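You operate a simulated robot arm through the tools that you are given. There is no shell and no other tool.

You are at the controls of a simulated two-armed robot. One attempt, no reset.

TASK
Stipple the roundel in T27's ring and lift its highlight.
Fine: light T27 on High first; use the brush and the stick from the rack beside it and put both back; the roundel stays in its ring; leave other roundels and controls.

The check looks at the end state, three seconds after you hand in, the way a careful person would. Anything else that was tipped, shoved, dropped, spilled or broken makes it a failure.

THE ROBOT
Two 7-joint arms with three-finger grippers on one trunk, on a base that drives. Base frame: it is fixed to the floor where the robot stands at the start and does not move with it; the origin is under the middle of the robot, x ahead of it, y to its left, z up. Readings come in m, rad, newtons and seconds.
The left shoulder is at the start at [0.086, 0.126, 1.11], the right one opposite. With the tool pointing down near the work surface each hand reaches from about 0.36 to 0.86 m from the robot's upright axis, wherever it stands, measured 20 degrees to its own side. Places, roughly: clamp knob [-3.9, -0.7, 0.9]; easel knob [-4, -0.5, 0.9]; green dial [-3.1, -1.4, 0.9]; green switch [-3.1, -1.4, 0.9]; pale brush [-4, -0.5, 1]; plug [-3.5, -0.5, 1]; purple dial [-3.1, -0.5, 0.9]; purple switch [-3.1, -0.5, 0.9]; roundel [-3.25, -0.75, 0.5]; stick [-3.75, -0.5, 1]; strip switch [-3.4, -0.5, 0.9]; teal dial [-3.6, -1.2, 0.9]; teal switch [-3.7, -1.2, 0.9]; white dial [-3.6, -0.7, 0.9]; white switch [-3.7, -0.7, 0.9]. Payload 2.94 kg a hand.
The TCP of each hand is the grasp point between the finger pads, 0.03 m short of the fingertips. In the tool frame z runs along the fingers and y along their closing line. The gripper opens to 0.128 m. The gripper's body begins 0.093 m behind the TCP.
Orientation is that of the tool frame in the base frame, as [roll, pitch, yaw] about the fixed x, y, z axes, in that order (R = Rz(yaw) Ry(pitch) Rx(roll)). With the fingers straight down and closing along the base's y, the tool's x points along the base's -x, its y along +y and its z along -z.

THE INTERFACE
- The arms move only by the tool step_arm. It takes "left_moves", "right_moves" or both (then of equal length, played together; a hand with none holds still); each is a list of rows, each an object (a shift or turn left out is 0, a gripper value left out holds the last) with "grip": the opening, from 0 (shut) to 1 (fully open); "offset": the shift along the tool's x, y, z in mm, a list of three; "rotation": the turn, a rotation vector about the tool's x, y, z in rad, a list of three. In form: [{"grip": grip, "offset": [tx, ty, tz], "rotation": [rx, ry, rz]}, ...]. A call has 1 to 20 rows; each row shifts and turns the commanded pose from where the row before left it, along the tool's axes as they then stand. Rows are played at 5 a second. More than 0.05 m and 0.15 rad between two rows, or a gripper value outside its range, and nothing of the call is played. Where a pose cannot be reached the arm comes as near as it can. A force on the tool above 90 N (or 10 N above the force at the start of the call, whichever is more), or a blocked arm, ends the call early, and 0.2 s more pass. The fingers move at their own pace and stop on an object; they squeeze with about 22 N. The grip force told is the motor's: it shows also when the fingers shut on nothing. Time passes only in rows, and 0.2 s behind the last, so rows that do not move let the fingers close. It gives the time, the measured TCP pose, the force on the tool (base axes), the opening and the grip force at its end, in the units of the frame above (readings bear some noise), with the torque about the TCP (base axes, N m) and any sound that the robot's microphone picked up, and new pictures: "show" is both (left out), scene, wrist or none (wrist: the cameras of the hands that moved).
- Cameras (640 x 400 px; columns grow to the right, rows downward): "scene" is now at [0.2203, -0.0147, 1.2798]; the picture's right is [-0.16, -0.99, 0.00], its down [-0.48, 0.08, -0.87] and it looks along [0.86, -0.14, -0.49] (base axes); focal length 214 px, centre (320, 200). "left" rides on the left gripper at [0.069, 0.015, -0.12] in its tool frame; the picture's right is [-0.21, 0.98, 0.00], its down [-0.82, -0.18, -0.54] and it looks along [-0.53, -0.12, 0.84] (tool axes); focal length 251 px, centre (320, 200). "right" rides on the right gripper at [0.069, -0.015, -0.12] in its tool frame; the picture's right is [0.21, 0.98, 0.00], its down [-0.82, 0.18, -0.54] and it looks along [-0.53, 0.12, 0.84] (tool axes); focal length 251 px, centre (320, 200). There is no depth. A picture from a camera that has moved, and an enlarged one, comes with that camera's place and axes in the base frame and with its lens.
- slide_trunk(by): slides the trunk up (or, below 0, down) by that many m; the arms and the scene camera ride with it, the base frame stays. It gives what a move gives, with no picture.
- roll_base(legs): drives the robot by 1 to 6 legs, each [ahead, left, turn to the left] in m, m and rad, along the robot's own axes; the way and the turn of a leg run together, so that a leg with both is an arc; at most 1.5 m and 3.142 rad a leg. The arms and the cameras ride along, it lands a little off, and it stops where it bumps. It gives what a move gives, and a new picture of the scene camera.
- turn_head(pan, tilt): turns the head with the scene camera to pan (to the left, within 1.396 rad either way) and tilt (down, from -0.506 to 1.204), counted from straight ahead of the robot. It gives what a move gives, and a new picture of the scene camera.
- zoom(camera, box): a new picture of the part [left, top, right, bottom] of that camera's present view, enlarged. The clock stands still meanwhile.
- finish_job(): hands the job in; it is judged then, once.

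Nothing tells you exact positions but the pictures and the camera data. Unless the task says otherwise, let go and move clear before handing in.

The tools are called after "Request:" as a command line: name --argument value ..., lists and objects as JSON in quotes. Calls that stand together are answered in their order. step_arm: Moves the arms, as the interface text tells. Its arguments: {"type":"object","properties":{"left_moves":{"type":"array"},"right_moves":{"type":"array"},"show":{"type":"string","enum":["both","scene","wrist","none"]}},"required":[]} The other tools are called the same way: slide_trunk (by) slides the trunk up or down; roll_base (legs) drives the base; turn_head (pan, tilt) turns the head that bears the scene camera; zoom (camera, box) takes an enlarged picture of a part of a camera's view; finish_job () hands the job in.

At the start:

```text
clock: 0.0
left_position: [0.4574, 0.17, 1.1824]
left_ee_rot: [3.141, -0.002, 3.14]
left_force: [-0.1, 0.2, 0.4]
left_ft_torque: [0.02, 0.02, 0.01]
left_width: 0.1282
left_finger_force: 0.1
right_position: [0.3779, -0.1658, 1.1891]
right_ee_rot: [3.141, 0.001, 3.141]
right_force: [1.0, -0.3, 1.0]
right_ft_torque: [0.01, 0.02, 0.01]
right_width: 0.1277
right_finger_force: 0.2
trunk travel left (down, up): [-0.325, 0.222]
robot x, y, heading: [-0.0011, -0.0021, -0.001]
head pan, tilt: [-0.157, 0.511]
```

scene: 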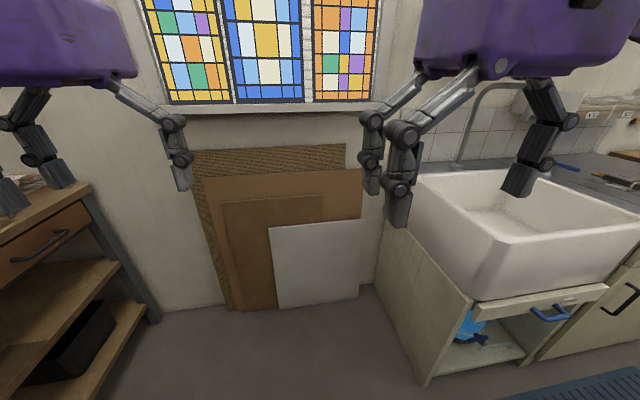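
right: 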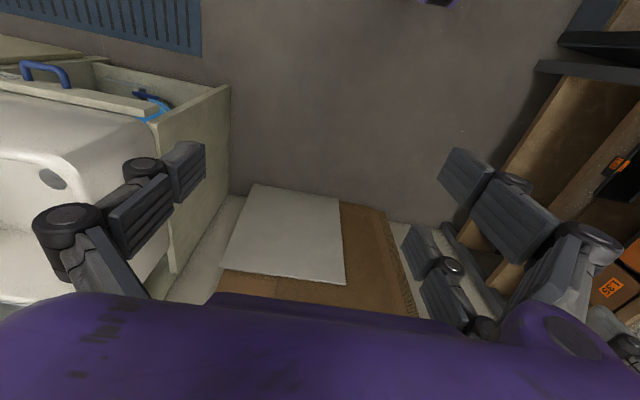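
left: 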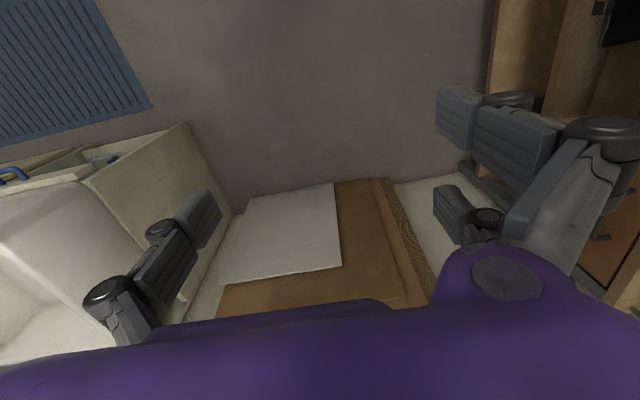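

I see a stained-glass window, a sink on the right and a bench on the left; the work places are all about 3–4 m behind the robot. I'll first look around with the head before driving.

Request:
turn_head --pan 1.39 --tilt 0.3

Request:
turn_head --pan -1.39 --tilt 0.3

```text
clock: 1.6
left_position: [0.4566, 0.1698, 1.1827]
left_ee_rot: [3.14, 0.0, -3.141]
left_force: [0.2, -1.0, -0.2]
left_ft_torque: [-0.02, -0.02, 0.02]
left_width: 0.1281
left_finger_force: 0.1
right_position: [0.3786, -0.1659, 1.189]
right_ee_rot: [-3.14, 0.0, 3.141]
right_force: [-0.1, 0.3, -0.5]
right_ft_torque: [0.0, -0.03, -0.01]
right_width: 0.1281
right_finger_force: 0.1
trunk travel left (down, up): [-0.325, 0.222]
robot x, y, heading: [-0.0011, 0.0019, -0.001]
head pan, tilt: [1.389, 0.3]
camera scene: at [0.1476, 0.0913, 1.2993], right [0.98, -0.18, 0.0], down [-0.05, -0.29, -0.96], along [0.17, 0.94, -0.3], focal length 214 px, centre (320, 200)
```

scene: 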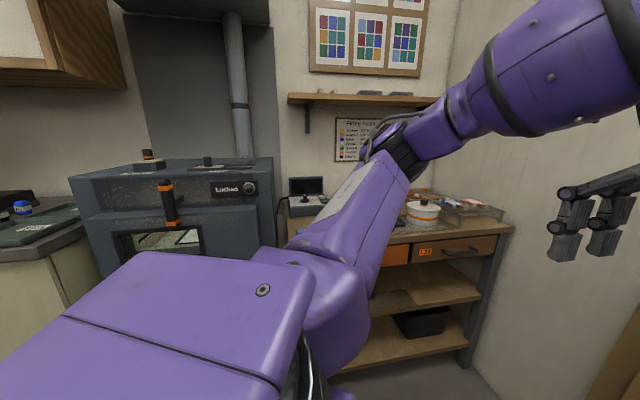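

```text
clock: 4.1
left_position: [0.4581, 0.1705, 1.1812]
left_ee_rot: [3.14, -0.001, 3.142]
left_force: [-0.2, 0.1, 0.1]
left_ft_torque: [0.02, -0.01, 0.0]
left_width: 0.128
left_finger_force: 0.0
right_position: [0.3781, -0.1656, 1.1903]
right_ee_rot: [3.141, 0.0, 3.141]
right_force: [0.5, 1.3, 0.4]
right_ft_torque: [0.0, -0.01, 0.01]
right_width: 0.128
right_finger_force: 0.0
trunk travel left (down, up): [-0.325, 0.222]
robot x, y, heading: [-0.0002, 0.0005, -0.001]
head pan, tilt: [-1.389, 0.3]
camera scene: at [0.1476, -0.0923, 1.2993], right [-0.98, -0.18, 0.0], down [-0.05, 0.29, -0.96], along [0.17, -0.94, -0.3], focal length 214 px, centre (320, 200)
```

scene: 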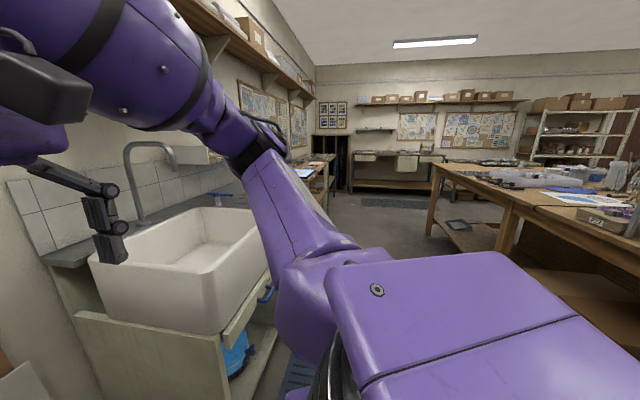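

The room behind and right holds large tables; a kiln is left. I'll turn in place to the right in stages to see what lies behind.

Request:
roll_base --legs '[[0, 0, -1.2]]'

Request:
turn_head --pan -0.6 --tilt 0.35

```text
clock: 7.4
left_position: [0.329, -0.3602, 1.1832]
left_ee_rot: [-3.141, 0.0, 1.954]
left_force: [-0.7, 0.1, -0.9]
left_ft_torque: [-0.04, -0.01, -0.01]
left_width: 0.1282
left_finger_force: 0.0
right_position: [-0.012, -0.4126, 1.1893]
right_ee_rot: [-3.141, 0.0, 1.952]
right_force: [0.8, -0.2, -0.5]
right_ft_torque: [0.0, 0.0, 0.01]
right_width: 0.128
right_finger_force: 0.1
trunk travel left (down, up): [-0.325, 0.222]
robot x, y, heading: [-0.0046, -0.0012, -1.186]
head pan, tilt: [-1.389, 0.3]
camera scene: at [-0.0295, -0.171, 1.2993], right [-0.54, 0.84, 0.0], down [0.25, 0.16, -0.96], along [-0.81, -0.51, -0.3], focal length 214 px, centre (320, 200)
```

scene: 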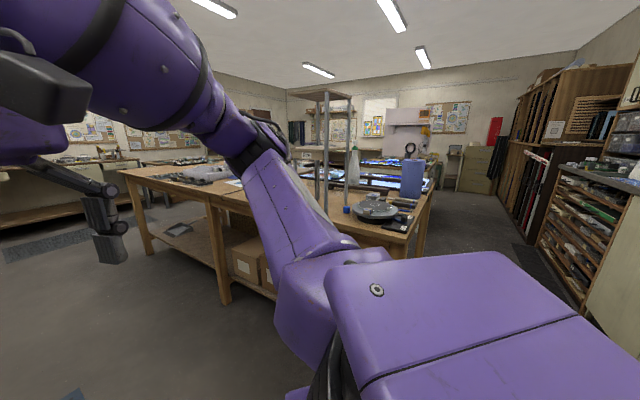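

```text
clock: 8.6
left_position: [0.3276, -0.3612, 1.1824]
left_ee_rot: [-3.141, -0.001, 1.955]
left_force: [0.0, -0.5, 0.7]
left_ft_torque: [0.01, 0.01, -0.01]
left_width: 0.1278
left_finger_force: 0.0
right_position: [-0.0127, -0.4122, 1.19]
right_ee_rot: [-3.141, 0.0, 1.954]
right_force: [0.0, 0.1, 0.0]
right_ft_torque: [0.0, 0.0, 0.0]
right_width: 0.1281
right_finger_force: 0.0
trunk travel left (down, up): [-0.325, 0.222]
robot x, y, heading: [-0.0002, 0.0032, -1.186]
head pan, tilt: [-0.6, 0.351]
camera scene: at [0.0293, -0.2119, 1.2946], right [-0.98, 0.22, 0.0], down [0.07, 0.34, -0.94], along [-0.2, -0.92, -0.34], focal length 214 px, centre (320, 200)
```

scene: 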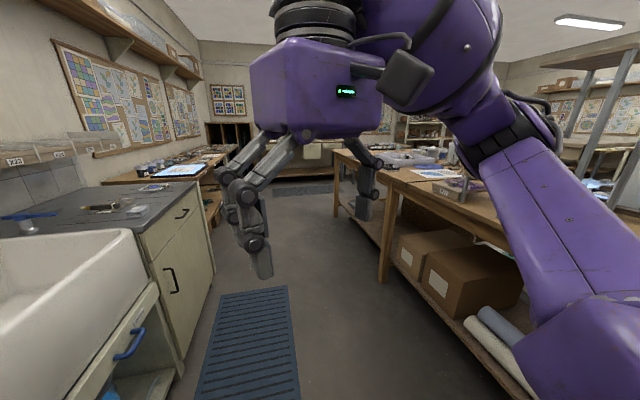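

The worktable island stands behind; lit panels are visible at its far end. I'll turn further to face −x.

Request:
roll_base --legs '[[0, 0, -1.2]]'

Request:
turn_head --pan -0.3 --tilt 0.3

```text
clock: 12.0
left_position: [-0.2224, -0.4334, 1.1832]
left_ee_rot: [3.141, 0.0, 0.743]
left_force: [0.5, 0.1, 0.3]
left_ft_torque: [0.02, -0.01, -0.03]
left_width: 0.128
left_finger_force: 0.1
right_position: [-0.3906, -0.1325, 1.1889]
right_ee_rot: [3.142, 0.001, 0.741]
right_force: [0.2, -0.7, 0.7]
right_ft_torque: [-0.02, 0.04, 0.0]
right_width: 0.1279
right_finger_force: 0.0
trunk travel left (down, up): [-0.325, 0.222]
robot x, y, heading: [0.0, 0.0, -2.4]
head pan, tilt: [-0.6, 0.351]
camera scene: at [-0.1871, -0.1015, 1.2946], right [-0.14, 0.99, 0.0], down [0.34, 0.05, -0.94], along [-0.93, -0.13, -0.34], focal length 214 px, centre (320, 200)
```

scene: 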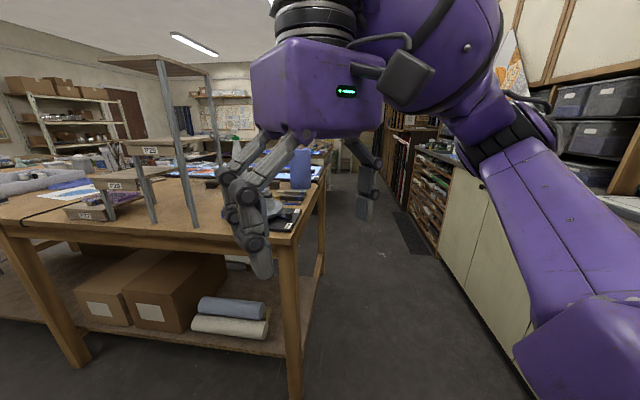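

```text
clock: 12.8
left_position: [-0.2216, -0.4348, 1.1828]
left_ee_rot: [-3.141, -0.001, 0.744]
left_force: [0.2, 0.4, -0.1]
left_ft_torque: [-0.02, -0.01, 0.02]
left_width: 0.1281
left_finger_force: 0.0
right_position: [-0.39, -0.1333, 1.1896]
right_ee_rot: [3.141, -0.001, 0.741]
right_force: [0.3, -0.2, -0.4]
right_ft_torque: [0.02, 0.02, 0.0]
right_width: 0.1281
right_finger_force: 0.1
trunk travel left (down, up): [-0.325, 0.222]
robot x, y, heading: [0.0034, -0.0065, -2.402]
head pan, tilt: [-0.3, 0.3]
camera scene: at [-0.1793, -0.1283, 1.2993], right [-0.43, 0.9, 0.0], down [0.27, 0.13, -0.96], along [-0.86, -0.41, -0.3], focal length 214 px, centre (320, 200)
```

scene: 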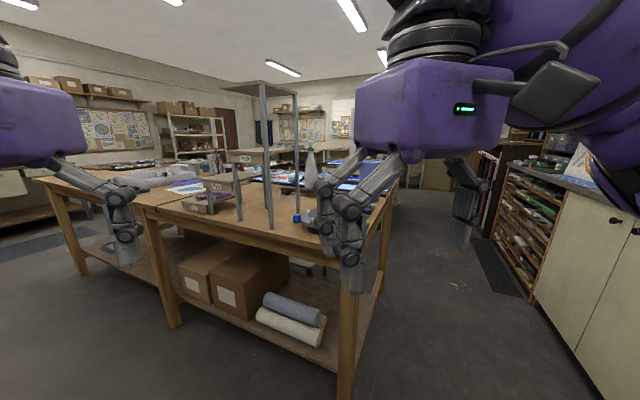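

The island's near corner is at about (−0.96, −0.32), with an aisle from y≈−0.3 to y≈0.87. I'll face −x, shift to y≈0.3, and drive along the aisle.

Request:
roll_base --legs '[[0, 0, -0.74], [0, -0.28, 0]]'

Request:
turn_head --pan 0.2 --tilt 0.4

```text
clock: 17.9
left_position: [-0.457, 0.1156, 1.1825]
left_ee_rot: [-3.14, -0.001, -0.006]
left_force: [0.0, 0.6, 0.1]
left_ft_torque: [-0.06, 0.04, 0.01]
left_width: 0.1279
left_finger_force: 0.0
right_position: [-0.3753, 0.4513, 1.1893]
right_ee_rot: [-3.141, -0.001, -0.007]
right_force: [-0.6, 0.4, 0.6]
right_ft_torque: [-0.01, 0.02, 0.01]
right_width: 0.1281
right_finger_force: 0.0
trunk travel left (down, up): [-0.325, 0.222]
robot x, y, heading: [0.0022, 0.2848, 3.134]
head pan, tilt: [-0.3, 0.3]
camera scene: at [-0.2158, 0.3124, 1.2993], right [0.3, 0.95, 0.0], down [0.28, -0.09, -0.96], along [-0.91, 0.29, -0.3], focal length 214 px, centre (320, 200)
```

scene: 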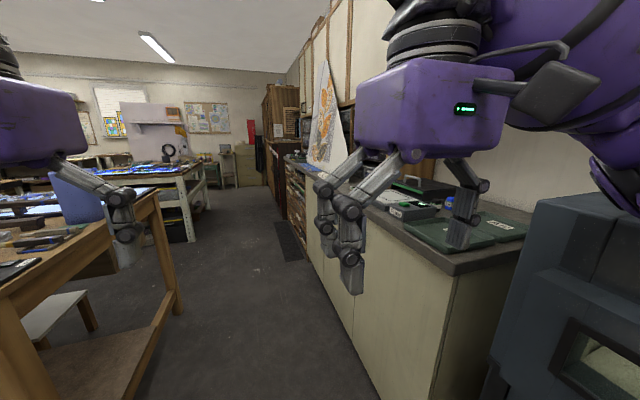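

```text
clock: 18.8
left_position: [-0.4568, 0.1172, 1.1823]
left_ee_rot: [-3.14, 0.001, -0.008]
left_force: [0.3, 0.0, 0.6]
left_ft_torque: [-0.03, 0.0, -0.03]
left_width: 0.128
left_finger_force: 0.0
right_position: [-0.3741, 0.4515, 1.1893]
right_ee_rot: [3.14, 0.0, -0.007]
right_force: [0.2, -0.4, -0.5]
right_ft_torque: [0.01, -0.01, 0.03]
right_width: 0.1279
right_finger_force: 0.1
trunk travel left (down, up): [-0.325, 0.222]
robot x, y, heading: [0.0009, 0.2843, 3.131]
head pan, tilt: [0.201, 0.4]
camera scene: at [-0.2177, 0.2663, 1.2901], right [-0.19, 0.98, 0.0], down [0.38, 0.07, -0.92], along [-0.9, -0.18, -0.39], focal length 214 px, centre (320, 200)
```

scene: 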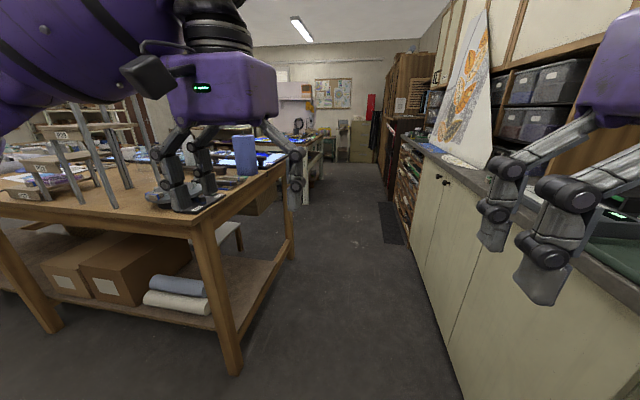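

The aisle ahead is clear; a second, white-legged table sits farther on near the target positions. I drive ahead.

Request:
roll_base --legs '[[1.4, 0, 0]]'

Request:
turn_head --pan 0.45 --tilt 0.35

```text
clock: 25.7
left_position: [-1.8485, 0.1545, 1.1828]
left_ee_rot: [3.141, 0.0, -0.031]
left_force: [-0.4, 0.7, -0.2]
left_ft_torque: [0.0, -0.02, -0.01]
left_width: 0.1278
left_finger_force: 0.1
right_position: [-1.7581, 0.4876, 1.1892]
right_ee_rot: [-3.141, -0.002, -0.032]
right_force: [0.0, 0.6, -0.4]
right_ft_torque: [0.01, -0.02, 0.0]
right_width: 0.128
right_finger_force: 0.0
trunk travel left (down, up): [-0.325, 0.222]
robot x, y, heading: [-1.3863, 0.3106, 3.11]
head pan, tilt: [0.201, 0.4]
camera scene: at [-1.6053, 0.2983, 1.2901], right [-0.17, 0.99, 0.0], down [0.38, 0.07, -0.92], along [-0.91, -0.16, -0.39], focal length 214 px, centre (320, 200)
```

scene: 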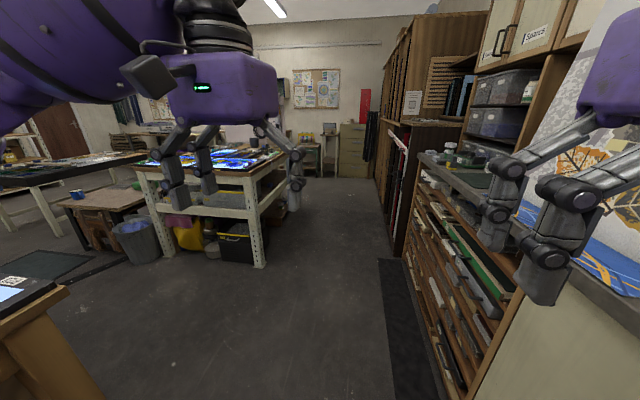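

```text
clock: 26.5
left_position: [-1.8482, 0.1549, 1.1829]
left_ee_rot: [3.141, 0.0, -0.032]
left_force: [-0.6, -0.2, 0.3]
left_ft_torque: [0.02, 0.02, 0.01]
left_width: 0.1281
left_finger_force: 0.1
right_position: [-1.7584, 0.4878, 1.1884]
right_ee_rot: [3.141, -0.002, -0.031]
right_force: [0.0, 0.0, -0.3]
right_ft_torque: [0.02, -0.02, -0.02]
right_width: 0.1277
right_finger_force: 0.1
trunk travel left (down, up): [-0.325, 0.222]
robot x, y, heading: [-1.3902, 0.3111, 3.11]
head pan, tilt: [0.45, 0.351]
camera scene: at [-1.599, 0.2761, 1.2946], right [-0.41, 0.91, 0.0], down [0.31, 0.14, -0.94], along [-0.86, -0.38, -0.34], focal length 214 px, centre (320, 200)
```

scene: 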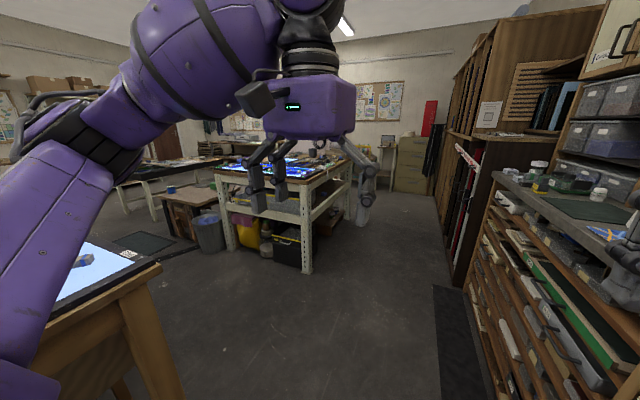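

The white-legged table with lit panels has its near corner at about (−3.0, −0.47). I'll approach to x≈−2.2 and then look closer with the head.

Request:
roll_base --legs '[[0.8, 0.0, 0.0]]'

Request:
turn_head --pan 0.55 --tilt 0.4

```text
clock: 30.7
left_position: [-2.6405, 0.1666, 1.1826]
left_ee_rot: [3.14, 0.0, -0.016]
left_force: [-0.7, -0.2, -0.5]
left_ft_torque: [0.01, -0.02, 0.0]
left_width: 0.128
left_finger_force: 0.1
right_position: [-2.5553, 0.4997, 1.1899]
right_ee_rot: [3.141, 0.0, -0.015]
right_force: [0.1, 0.0, 0.9]
right_ft_torque: [0.02, 0.01, 0.04]
right_width: 0.1278
right_finger_force: 0.0
trunk travel left (down, up): [-0.325, 0.222]
robot x, y, heading: [-2.1806, 0.3265, 3.125]
head pan, tilt: [0.45, 0.351]
camera scene: at [-2.3934, 0.2915, 1.2946], right [-0.42, 0.91, 0.0], down [0.31, 0.14, -0.94], along [-0.85, -0.4, -0.34], focal length 214 px, centre (320, 200)
```

scene: 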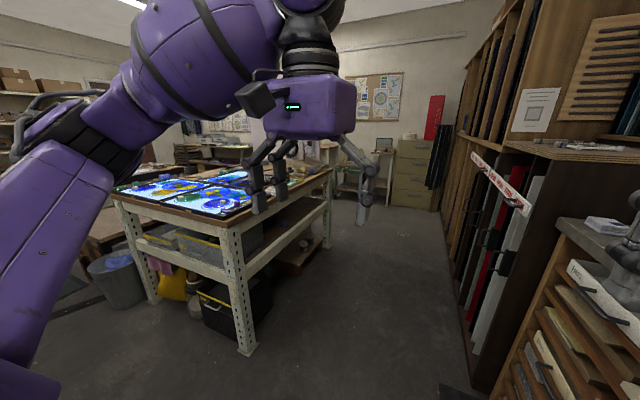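

```text
clock: 31.4
left_position: [-2.6402, 0.1668, 1.1829]
left_ee_rot: [3.14, 0.0, -0.015]
left_force: [0.0, -0.6, 0.4]
left_ft_torque: [0.03, -0.01, -0.02]
left_width: 0.1279
left_finger_force: 0.0
right_position: [-2.5549, 0.5004, 1.1882]
right_ee_rot: [-3.142, 0.001, -0.015]
right_force: [0.1, -0.7, 0.5]
right_ft_torque: [-0.01, 0.02, -0.02]
right_width: 0.128
right_finger_force: 0.1
trunk travel left (down, up): [-0.325, 0.222]
robot x, y, heading: [-2.1796, 0.3283, 3.126]
head pan, tilt: [0.55, 0.4]
camera scene: at [-2.3888, 0.2835, 1.2901], right [-0.51, 0.86, 0.0], down [0.34, 0.2, -0.92], along [-0.79, -0.47, -0.39], focal length 214 px, centre (320, 200)
```

scene: 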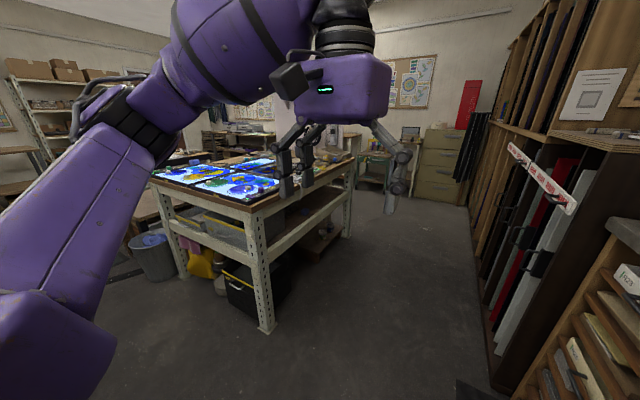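

Light boxes lie on the white-legged table. I'll drive to about x=−3.1 in the aisle and turn left to face the table.

Request:
roll_base --legs '[[0.85, 0.0, 0.0], [0, 0, 1.57]]'

Request:
turn_head --pan 0.0 --tilt 0.6

```text
clock: 39.8
left_position: [-2.8789, -0.1145, 1.1829]
left_ee_rot: [3.141, 0.0, 1.547]
left_force: [-0.1, -0.2, 0.5]
left_ft_torque: [0.01, -0.02, 0.01]
left_width: 0.1278
left_finger_force: 0.1
right_position: [-3.2118, -0.0269, 1.1895]
right_ee_rot: [3.141, 0.0, 1.547]
right_force: [-0.1, 0.5, 0.4]
right_ft_torque: [0.03, 0.01, -0.01]
right_width: 0.128
right_finger_force: 0.2
trunk travel left (down, up): [-0.325, 0.222]
robot x, y, heading: [-3.0367, 0.3435, -1.595]
head pan, tilt: [0.55, 0.4]
camera scene: at [-2.9942, 0.1359, 1.2901], right [-0.86, -0.5, 0.0], down [-0.2, 0.34, -0.92], along [0.46, -0.8, -0.39], focal length 214 px, centre (320, 200)
```

scene: 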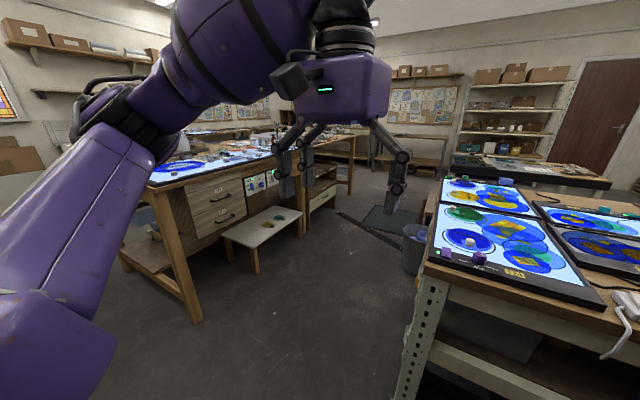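

```text
clock: 40.8
left_position: [-2.879, -0.1147, 1.1838]
left_ee_rot: [-3.141, -0.001, 1.548]
left_force: [0.2, -0.4, 0.1]
left_ft_torque: [0.04, -0.01, -0.03]
left_width: 0.1279
left_finger_force: 0.0
right_position: [-3.2117, -0.0279, 1.1899]
right_ee_rot: [-3.142, 0.0, 1.548]
right_force: [-0.3, 0.2, -0.2]
right_ft_torque: [-0.03, 0.03, -0.01]
right_width: 0.1278
right_finger_force: 0.1
trunk travel left (down, up): [-0.325, 0.222]
robot x, y, heading: [-3.0381, 0.3464, -1.594]
head pan, tilt: [0.0, 0.6]
camera scene: at [-3.0427, 0.1276, 1.2719], right [-1.0, 0.02, 0.0], down [0.01, 0.56, -0.83], along [-0.02, -0.83, -0.56], focal length 214 px, centre (320, 200)
```

scene: 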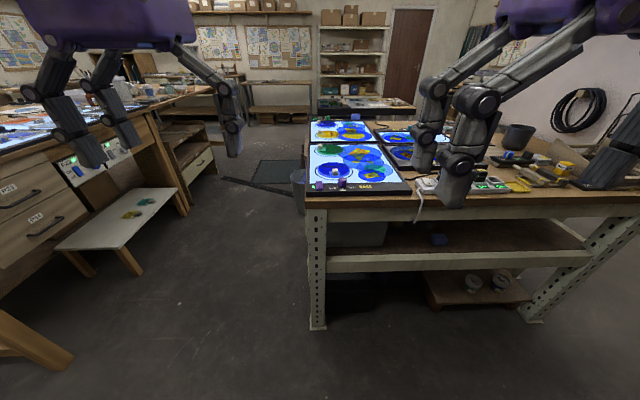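

I see four light panels with labels at the left of the table plus a power strip and racks on the right. I'll zoom in for the labels.

Request:
zoom --camera "scene" --box '[290, 100, 450, 200]'

Request:
turn_head --pan -0.5 --tilt 0.6

Request:
zoom --camera "scene" --box '[160, 80, 480, 280]'

```text
4.00 times, centred on (370, 150) of scene
camera zoom: at [-3.0427, 0.1276, 1.2719], right [-1.0, 0.02, 0.0], down [0.01, 0.56, -0.83], along [-0.02, -0.83, -0.56], focal length 858 px, centre (120, 400)
```

zoom: 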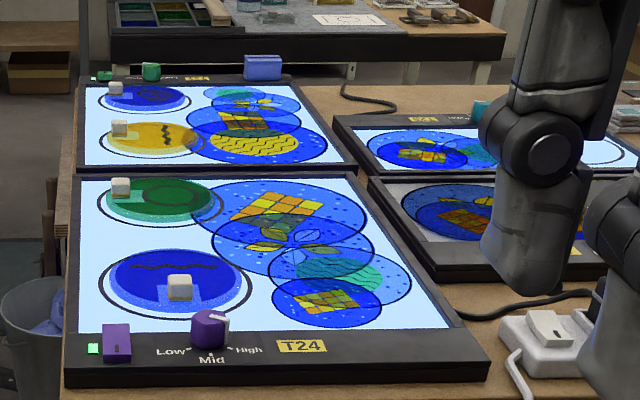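

```text
clock: 41.7
left_position: [-2.8785, -0.1146, 1.1821]
left_ee_rot: [3.14, 0.0, 1.549]
left_force: [-0.5, -0.8, -0.3]
left_ft_torque: [-0.04, 0.0, 0.02]
left_width: 0.128
left_finger_force: 0.0
right_position: [-3.2122, -0.0273, 1.1889]
right_ee_rot: [-3.141, 0.0, 1.548]
right_force: [-0.6, 0.5, 0.2]
right_ft_torque: [-0.01, 0.02, 0.02]
right_width: 0.1281
right_finger_force: 0.1
trunk travel left (down, up): [-0.325, 0.222]
robot x, y, heading: [-3.038, 0.3454, -1.592]
head pan, tilt: [-0.499, 0.6]
camera scene: at [-3.0848, 0.1393, 1.2718], right [-0.87, 0.5, 0.0], down [0.28, 0.49, -0.83], along [-0.41, -0.72, -0.56], focal length 214 px, centre (320, 200)
```

scene: 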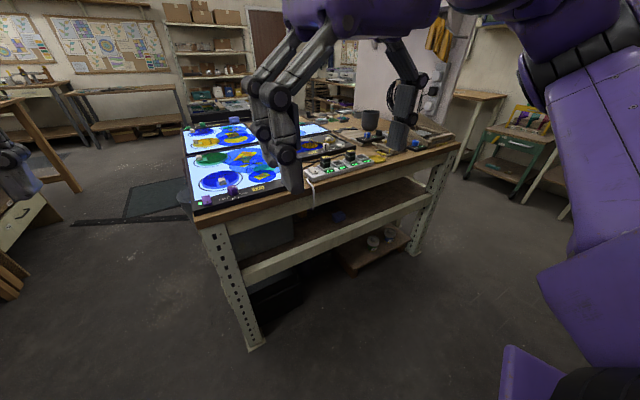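

```text
2.00 times, centred on (320, 180) of scene
camera zoom: at [-3.0848, 0.1393, 1.2718], right [-0.87, 0.5, 0.0], down [0.28, 0.49, -0.83], along [-0.41, -0.72, -0.56], focal length 429 px, centre (320, 240)
```

zoom: 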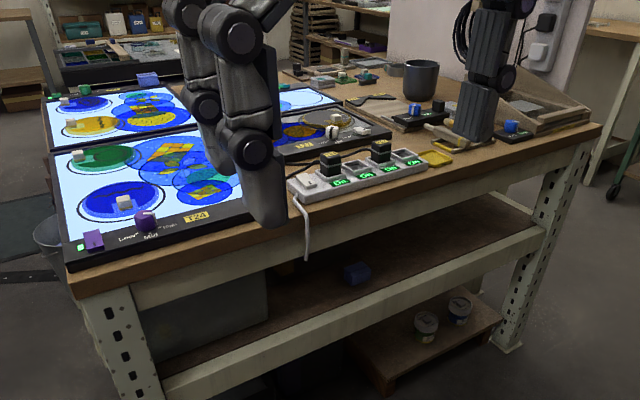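

T24 is the purple panel; the white (right-front) panel looks dark and may be T27. I'll slide right to about x=−3.6 to see it.

Request:
roll_base --legs '[[0.0, -0.6, 0.02]]'

Request:
turn_head --pan 0.0 --tilt 0.6

Request:
zoom --camera "scene" --box '[200, 80, 440, 230]'

```text
clock: 47.5
left_position: [-3.4706, -0.1056, 1.1832]
left_ee_rot: [-3.14, 0.0, 1.578]
left_force: [0.3, 0.4, -0.8]
left_ft_torque: [0.01, -0.03, 0.0]
left_width: 0.1281
left_finger_force: 0.0
right_position: [-3.8055, -0.0276, 1.1897]
right_ee_rot: [-3.142, -0.001, 1.577]
right_force: [-0.2, 0.1, -0.3]
right_ft_torque: [0.0, 0.0, -0.02]
right_width: 0.1282
right_finger_force: 0.0
trunk travel left (down, up): [-0.325, 0.222]
robot x, y, heading: [-3.6413, 0.3512, -1.565]
head pan, tilt: [-0.499, 0.6]
camera scene: at [-3.6828, 0.1428, 1.2718], right [-0.88, 0.47, 0.0], down [0.27, 0.5, -0.83], along [-0.39, -0.73, -0.56], focal length 214 px, centre (320, 200)
```

scene: 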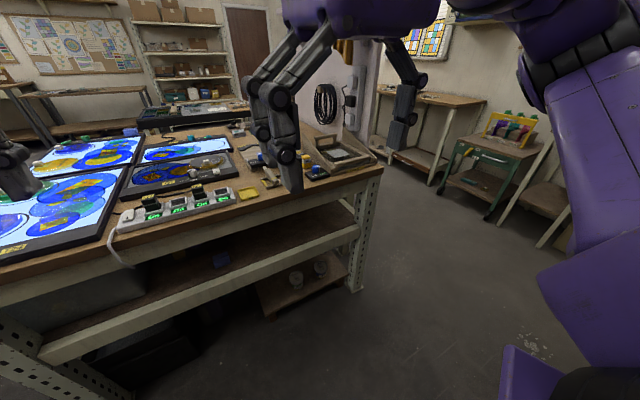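

```text
clock: 48.4
left_position: [-3.4698, -0.1054, 1.1825]
left_ee_rot: [3.141, 0.0, 1.578]
left_force: [0.2, -0.1, 0.2]
left_ft_torque: [-0.05, -0.01, -0.01]
left_width: 0.1278
left_finger_force: 0.0
right_position: [-3.8056, -0.028, 1.1888]
right_ee_rot: [3.141, 0.002, 1.578]
right_force: [-0.2, 0.9, -0.3]
right_ft_torque: [-0.02, -0.02, 0.0]
right_width: 0.1279
right_finger_force: 0.0
trunk travel left (down, up): [-0.325, 0.222]
robot x, y, heading: [-3.6398, 0.3522, -1.563]
head pan, tilt: [0.0, 0.6]
camera scene: at [-3.6405, 0.1323, 1.2718], right [-1.0, -0.01, 0.0], down [0.0, 0.56, -0.83], along [0.0, -0.83, -0.56], focal length 214 px, centre (320, 200)
```

scene: 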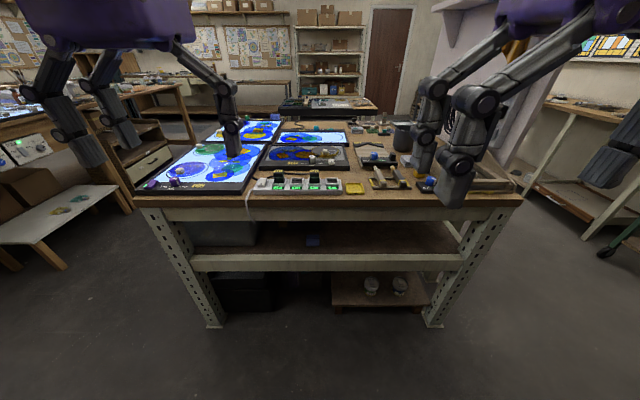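

```text
2.67 times, centred on (320, 155) of scene
camera zoom: at [-3.6405, 0.1323, 1.2718], right [-1.0, -0.01, 0.0], down [0.0, 0.56, -0.83], along [0.0, -0.83, -0.56], focal length 572 px, centre (320, 320)
```

zoom: 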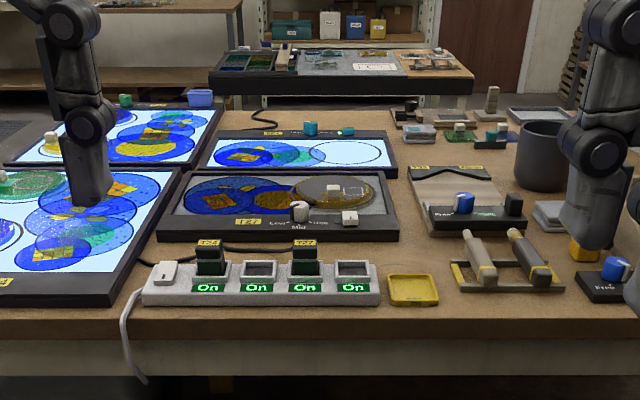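

The dark panel in front of me carries a T27-looking label, with a white dial and switch; right of it are a rack with two tools and an easel clamp. I'll zoom in tightly to read labels.

Request:
zoom --camera "scene" --box '[250, 165, 360, 200]'

Request:
zoom --camera "scene" --box '[255, 130, 355, 175]'

Request:
zoom --camera "scene" --box '[340, 130, 450, 200]'

```text
5.82 times, centred on (305, 182) of scene
camera zoom: at [-3.6405, 0.1323, 1.2718], right [-1.0, -0.01, 0.0], down [0.0, 0.56, -0.83], along [0.0, -0.83, -0.56], focal length 1248 px, centre (407, 302)
```

zoom: 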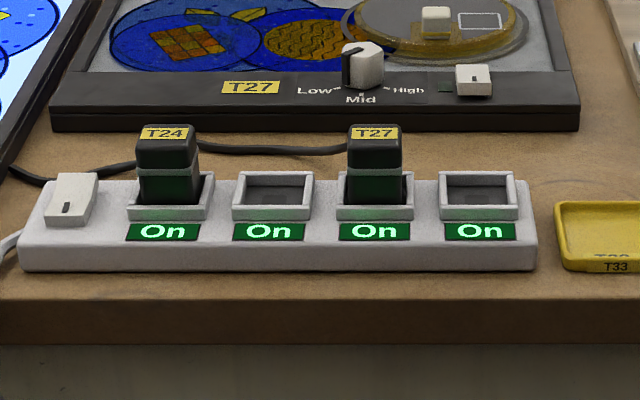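

```text
6.40 times, centred on (305, 152) of scene
camera zoom: at [-3.6405, 0.1323, 1.2718], right [-1.0, -0.01, 0.0], down [0.0, 0.56, -0.83], along [0.0, -0.83, -0.56], focal length 1373 px, centre (416, 504)
```

zoom: 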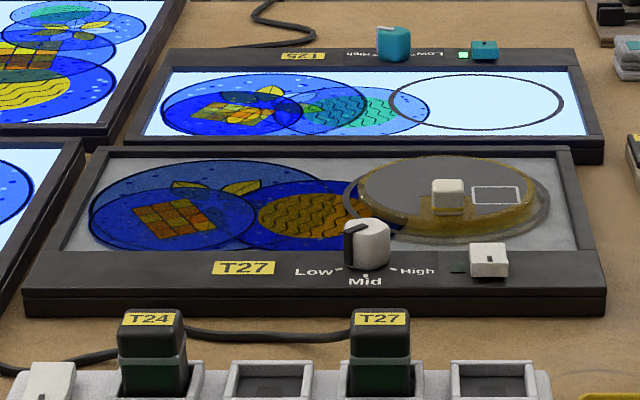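

```text
5.71 times, centred on (395, 165) of scene
camera zoom: at [-3.6405, 0.1323, 1.2718], right [-1.0, -0.01, 0.0], down [0.0, 0.56, -0.83], along [0.0, -0.83, -0.56], focal length 1226 px, centre (-109, 400)
```

zoom: 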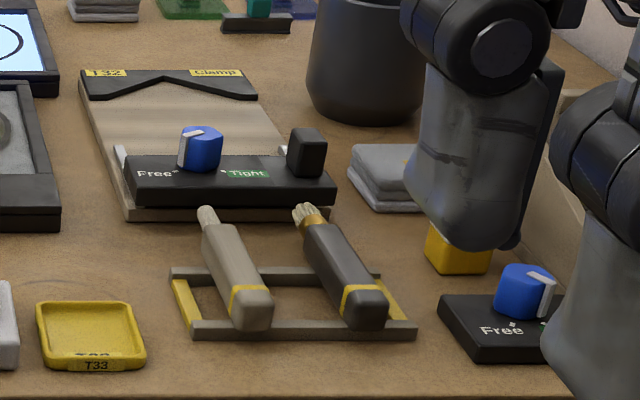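

The T27 panel is dark: its plug is in and the strip is on, the dial points to Low, and its switch is right of it. The yellow-banded rack on the right holds the pale stick and the brush. I'll drive closer to the table.

Request:
roll_base --legs '[[0.27, -0.03, 0.0]]'

Request:
turn_head --pan 0.0 --tilt 0.9

```text
clock: 50.3
left_position: [-3.4979, -0.3773, 1.1833]
left_ee_rot: [-3.142, -0.001, 1.576]
left_force: [-0.3, -0.1, -0.1]
left_ft_torque: [0.0, 0.02, 0.01]
left_width: 0.1279
left_finger_force: 0.2
right_position: [-3.8339, -0.2998, 1.1885]
right_ee_rot: [-3.141, 0.002, 1.577]
right_force: [0.2, -0.6, 0.1]
right_ft_torque: [0.04, -0.01, -0.02]
right_width: 0.1278
right_finger_force: 0.0
trunk travel left (down, up): [-0.325, 0.222]
robot x, y, heading: [-3.6724, 0.0769, -1.569]
head pan, tilt: [0.0, 0.6]
camera scene: at [-3.6685, -0.1391, 1.2718], right [-1.0, -0.01, 0.0], down [0.0, 0.56, -0.83], along [0.0, -0.83, -0.56], focal length 214 px, centre (320, 200)
```

scene: 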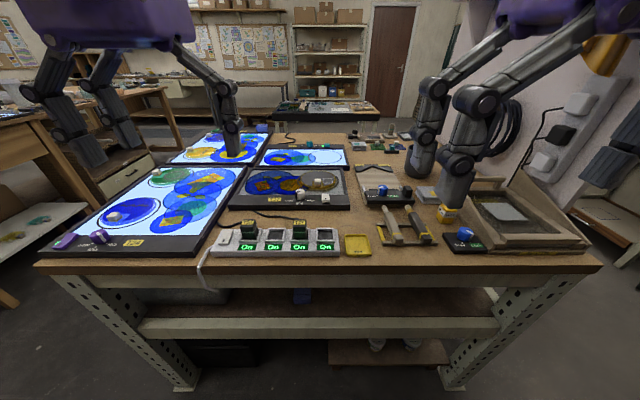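

```text
clock: 51.1
left_position: [-3.498, -0.3769, 1.1828]
left_ee_rot: [-3.141, 0.0, 1.575]
left_force: [-0.3, -0.5, -0.6]
left_ft_torque: [0.01, -0.02, 0.0]
left_width: 0.128
left_finger_force: 0.1
right_position: [-3.8342, -0.3, 1.1891]
right_ee_rot: [-3.141, 0.002, 1.579]
right_force: [0.0, 1.5, 0.0]
right_ft_torque: [0.02, -0.02, 0.03]
right_width: 0.128
right_finger_force: 0.1
trunk travel left (down, up): [-0.325, 0.222]
robot x, y, heading: [-3.6693, 0.0818, -1.568]
head pan, tilt: [0.0, 0.901]
camera scene: at [-3.6685, -0.126, 1.2471], right [-1.0, -0.01, 0.0], down [0.0, 0.78, -0.62], along [0.0, -0.62, -0.78], focal length 214 px, centre (320, 200)
```

scene: 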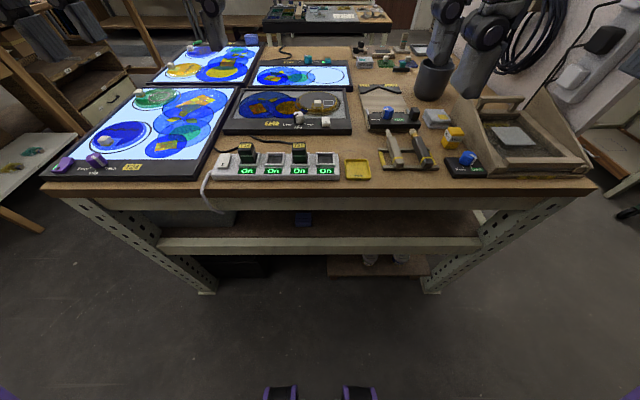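

I have a clear view of the table. I'll zoom in for exact localisation.

Request:
zoom --camera "scene" --box '[210, 80, 370, 180]'

Request:
zoom --camera "scene" --box '[340, 80, 500, 180]'

```text
4.00 times, centred on (290, 130) of scene
camera zoom: at [-3.6685, -0.126, 1.2471], right [-1.0, -0.01, 0.0], down [0.0, 0.78, -0.62], along [0.0, -0.62, -0.78], focal length 858 px, centre (440, 480)
```

zoom: 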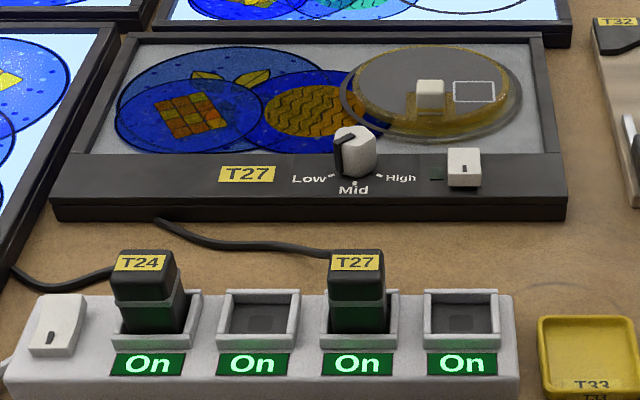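

```text
4.00 times, centred on (420, 130) of scene
camera zoom: at [-3.6685, -0.126, 1.2471], right [-1.0, -0.01, 0.0], down [0.0, 0.78, -0.62], along [0.0, -0.62, -0.78], focal length 858 px, centre (-80, 480)
```

zoom: 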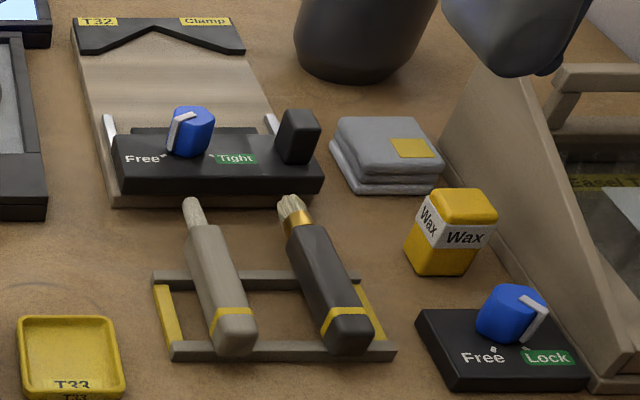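

I estimate the table edge at y≈−0.45 and T27's frame around y≈−0.68, z≈0.9. I'll move a little closer so both hands reach well.

Request:
roll_base --legs '[[0.13, 0.03, 0.0]]'

Request:
turn_head --pan 0.0 --tilt 0.95

Request:
zoom --camera "scene" --box '[200, 60, 440, 210]'

```text
clock: 52.4
left_position: [-3.4671, -0.5062, 1.1838]
left_ee_rot: [-3.141, -0.001, 1.578]
left_force: [-0.3, -0.2, -0.5]
left_ft_torque: [0.02, -0.03, 0.04]
left_width: 0.1283
left_finger_force: 0.1
right_position: [-3.8018, -0.4283, 1.1892]
right_ee_rot: [3.14, 0.002, 1.579]
right_force: [-0.3, -0.4, -0.4]
right_ft_torque: [0.0, 0.0, -0.01]
right_width: 0.1282
right_finger_force: 0.0
trunk travel left (down, up): [-0.325, 0.222]
robot x, y, heading: [-3.6415, -0.0504, -1.565]
head pan, tilt: [0.0, 0.901]
camera scene: at [-3.6378, -0.256, 1.2471], right [-1.0, -0.01, 0.0], down [-0.01, 0.78, -0.62], along [0.0, -0.62, -0.78], focal length 214 px, centre (320, 200)
```

scene: 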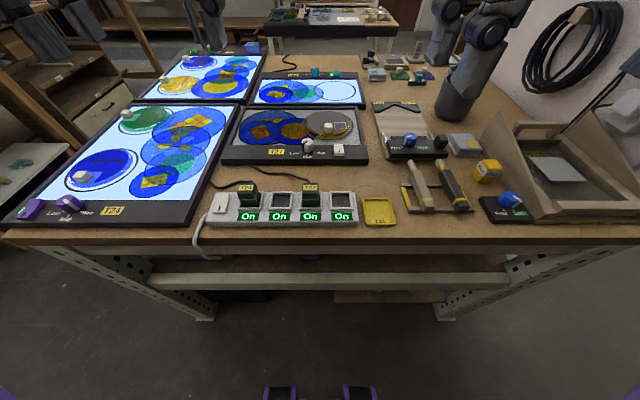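

```text
clock: 53.0
left_position: [-3.4663, -0.5072, 1.1819]
left_ee_rot: [-3.141, -0.001, 1.578]
left_force: [-0.5, -0.3, 0.1]
left_ft_torque: [0.0, 0.0, 0.01]
left_width: 0.1278
left_finger_force: 0.1
right_position: [-3.8016, -0.4298, 1.1888]
right_ee_rot: [-3.141, 0.001, 1.578]
right_force: [-0.5, -0.6, 0.1]
right_ft_torque: [0.02, 0.0, 0.0]
right_width: 0.1278
right_finger_force: 0.0
trunk travel left (down, up): [-0.325, 0.222]
robot x, y, heading: [-3.6381, -0.0509, -1.563]
head pan, tilt: [0.0, 0.949]
camera scene: at [-3.6376, -0.254, 1.2433], right [-1.0, -0.01, 0.0], down [-0.01, 0.81, -0.58], along [0.0, -0.58, -0.81], focal length 214 px, centre (320, 200)
```

scene: 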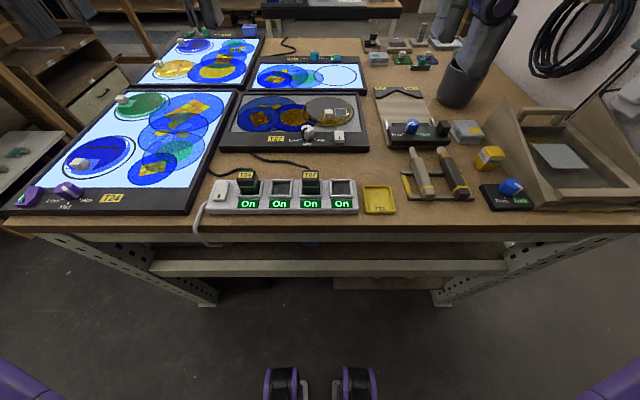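

```text
2.67 times, centred on (320, 135) of scene
camera zoom: at [-3.6376, -0.254, 1.2433], right [-1.0, -0.01, 0.0], down [-0.01, 0.81, -0.58], along [0.0, -0.58, -0.81], focal length 572 px, centre (320, 373)
```

zoom: 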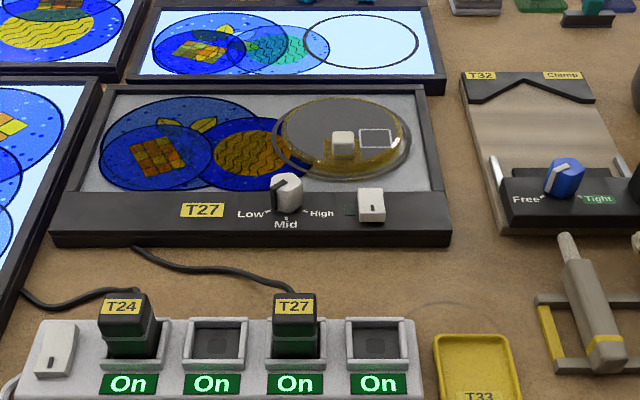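

I estimate T27's switch at (−3.684, −0.68), dial (−3.608, −0.693), roundel centre (−3.665, −0.805), top about z≈0.9. I'll bring the right hand above the controls for a close wrist view and move the left hand aside.

Request:
step_arm --right_moves '[{"offset": [-30, 30, 22]}, {"offset": [-30, 30, 22]}, {"offset": [-30, 30, 22]}, {"offset": [-30, 30, 22]}, {"offset": [-30, 30, 22]}, {}]' --left_moves '[{"offset": [30, 30, -5]}, {"offset": [30, 30, -5]}, {"offset": [30, 30, -5]}, {"offset": [30, 30, -5]}, {}, {}]'

```text
clock: 54.5
left_position: [-3.367, -0.3945, 1.1813]
left_ee_rot: [-3.141, 0.001, 1.576]
left_force: [-0.2, 0.6, 0.1]
left_ft_torque: [0.01, 0.01, 0.01]
left_width: 0.1279
left_finger_force: 0.1
left hand out of reach, approached as far as the arm can: row 4
right_position: [-3.6513, -0.5795, 1.0805]
right_ee_rot: [3.139, 0.002, 1.577]
right_force: [-0.1, 0.5, 0.1]
right_ft_torque: [0.0, -0.04, 0.04]
right_width: 0.1279
right_finger_force: 0.1
trunk travel left (down, up): [-0.325, 0.222]
robot x, y, heading: [-3.6385, -0.0495, -1.562]
head pan, tilt: [0.0, 0.949]
camera scene: at [-3.6383, -0.2524, 1.2436], right [-1.0, -0.01, 0.0], down [-0.01, 0.81, -0.58], along [0.0, -0.58, -0.81], focal length 214 px, centre (320, 200)
camera right: at [-3.6673, -0.5103, 1.2007], right [0.98, 0.22, 0.0], down [0.19, -0.82, 0.54], along [0.12, -0.53, -0.84], focal length 251 px, centre (320, 200)
camera left: at [-3.3536, -0.3253, 1.301], right [0.98, -0.21, 0.0], down [-0.17, -0.82, 0.54], along [-0.11, -0.53, -0.84], focal length 251 px, centre (320, 200)
```

scene: 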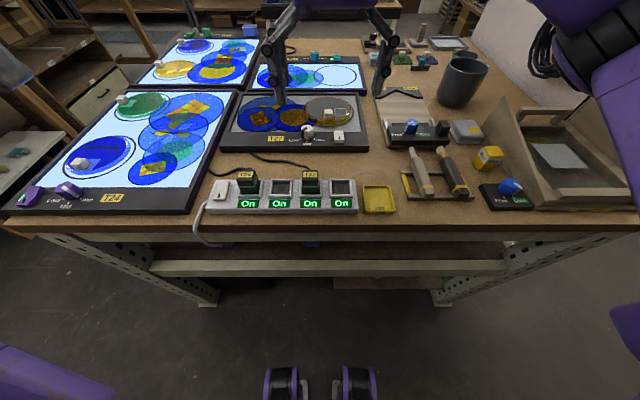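
right: 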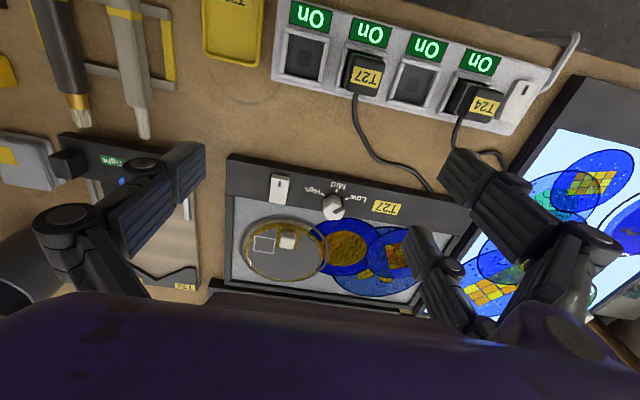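
left: 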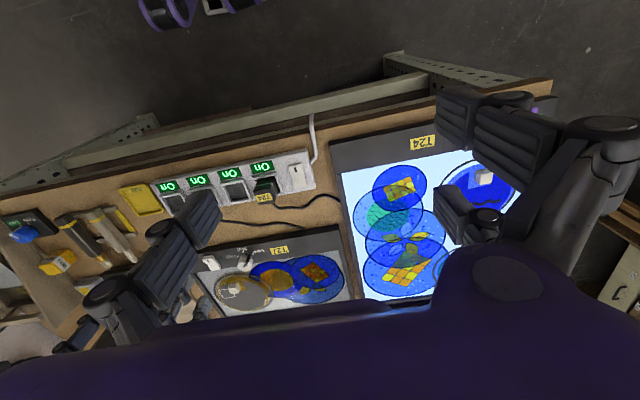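

The right wrist view shows T27's switch, dial and roundel right below. I'll zoom there.

Request:
zoom --camera "right" --box '[220, 140, 460, 290]'

Request:
zoom --camera "right" --box '[240, 160, 360, 235]'

Request:
zoom --camera "right" --box '[0, 0, 240, 150]'

```text
2.67 times, centred on (340, 215) of right
camera zoom: at [-3.6673, -0.5103, 1.2007], right [0.98, 0.22, 0.0], down [0.19, -0.82, 0.54], along [0.12, -0.53, -0.84], focal length 670 px, centre (267, 160)
```

zoom: 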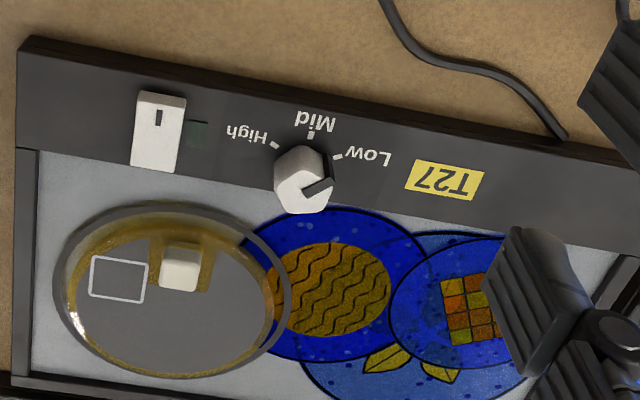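

```text
5.33 times, centred on (300, 198) of right
camera zoom: at [-3.6673, -0.5103, 1.2007], right [0.98, 0.22, 0.0], down [0.19, -0.82, 0.54], along [0.12, -0.53, -0.84], focal length 1341 px, centre (427, 213)
```

zoom: 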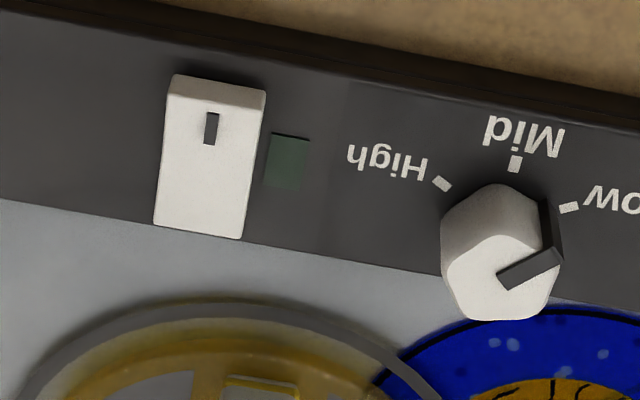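

```text
2.67 times, centred on (120, 75) of right
camera zoom: at [-3.6673, -0.5103, 1.2007], right [0.98, 0.22, 0.0], down [0.19, -0.82, 0.54], along [0.12, -0.53, -0.84], focal length 670 px, centre (853, 533)
```

zoom: 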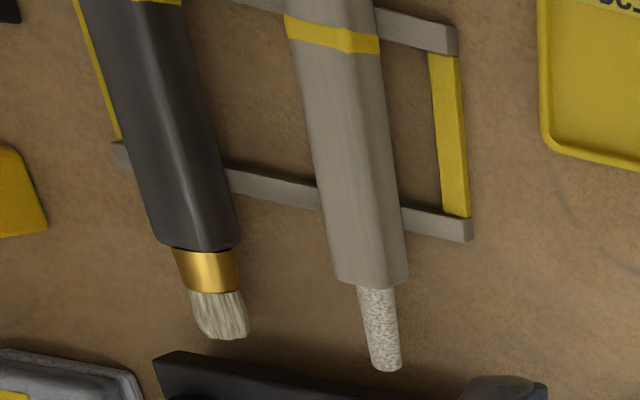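

The dial points to Low and the switch's indicator is dark. I'll compare with the lit T24 switch and the strip's switch to see how "on" looks.

Request:
zoom --camera "scene" --box '[15, 170, 135, 215]'

Request:
zoom --camera "scene" --box '[205, 170, 265, 215]'

Request:
zoom --camera "scene" --box '[290, 110, 360, 155]'

Request:
zoom --camera "scene" --box '[280, 45, 370, 85]'

```text
5.33 times, centred on (75, 192) of scene
camera zoom: at [-3.6383, -0.2524, 1.2436], right [-1.0, -0.01, 0.0], down [-0.01, 0.81, -0.58], along [0.0, -0.58, -0.81], focal length 1144 px, centre (1627, 240)
```

zoom: 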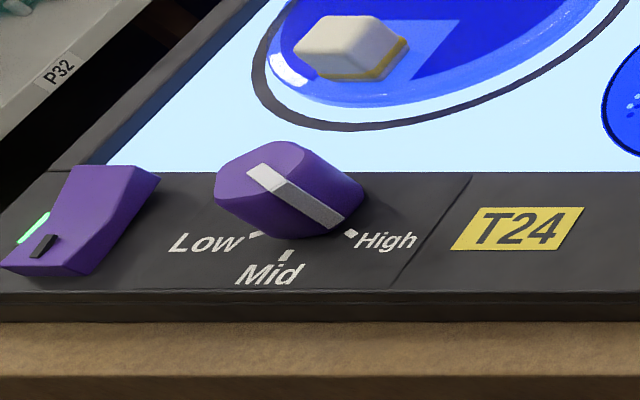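

```text
8.89 times, centred on (235, 192) of scene
camera zoom: at [-3.6383, -0.2524, 1.2436], right [-1.0, -0.01, 0.0], down [-0.01, 0.81, -0.58], along [0.0, -0.58, -0.81], focal length 1906 px, centre (1076, 267)
```

zoom: 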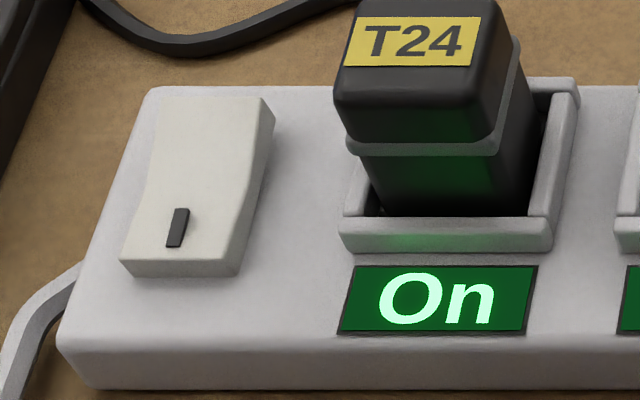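

```text
8.89 times, centred on (325, 132) of scene
camera zoom: at [-3.6383, -0.2524, 1.2436], right [-1.0, -0.01, 0.0], down [-0.01, 0.81, -0.58], along [0.0, -0.58, -0.81], focal length 1906 px, centre (276, 800)
```

zoom: 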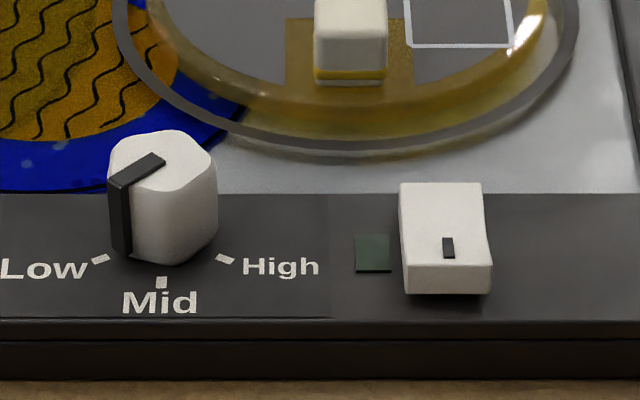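

```text
7.11 times, centred on (325, 65) of scene
camera zoom: at [-3.6383, -0.2524, 1.2436], right [-1.0, -0.01, 0.0], down [-0.01, 0.81, -0.58], along [0.0, -0.58, -0.81], focal length 1525 px, centre (284, 1160)
```

zoom: 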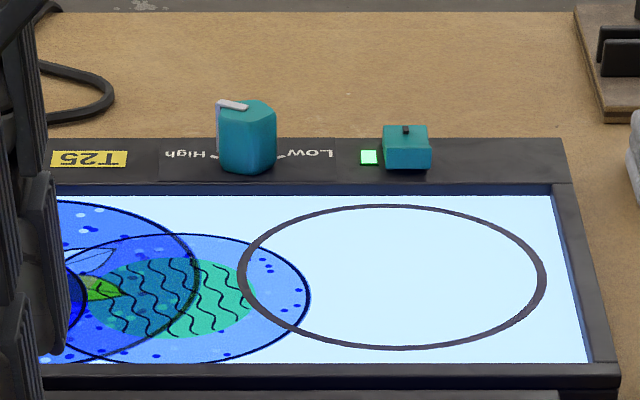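

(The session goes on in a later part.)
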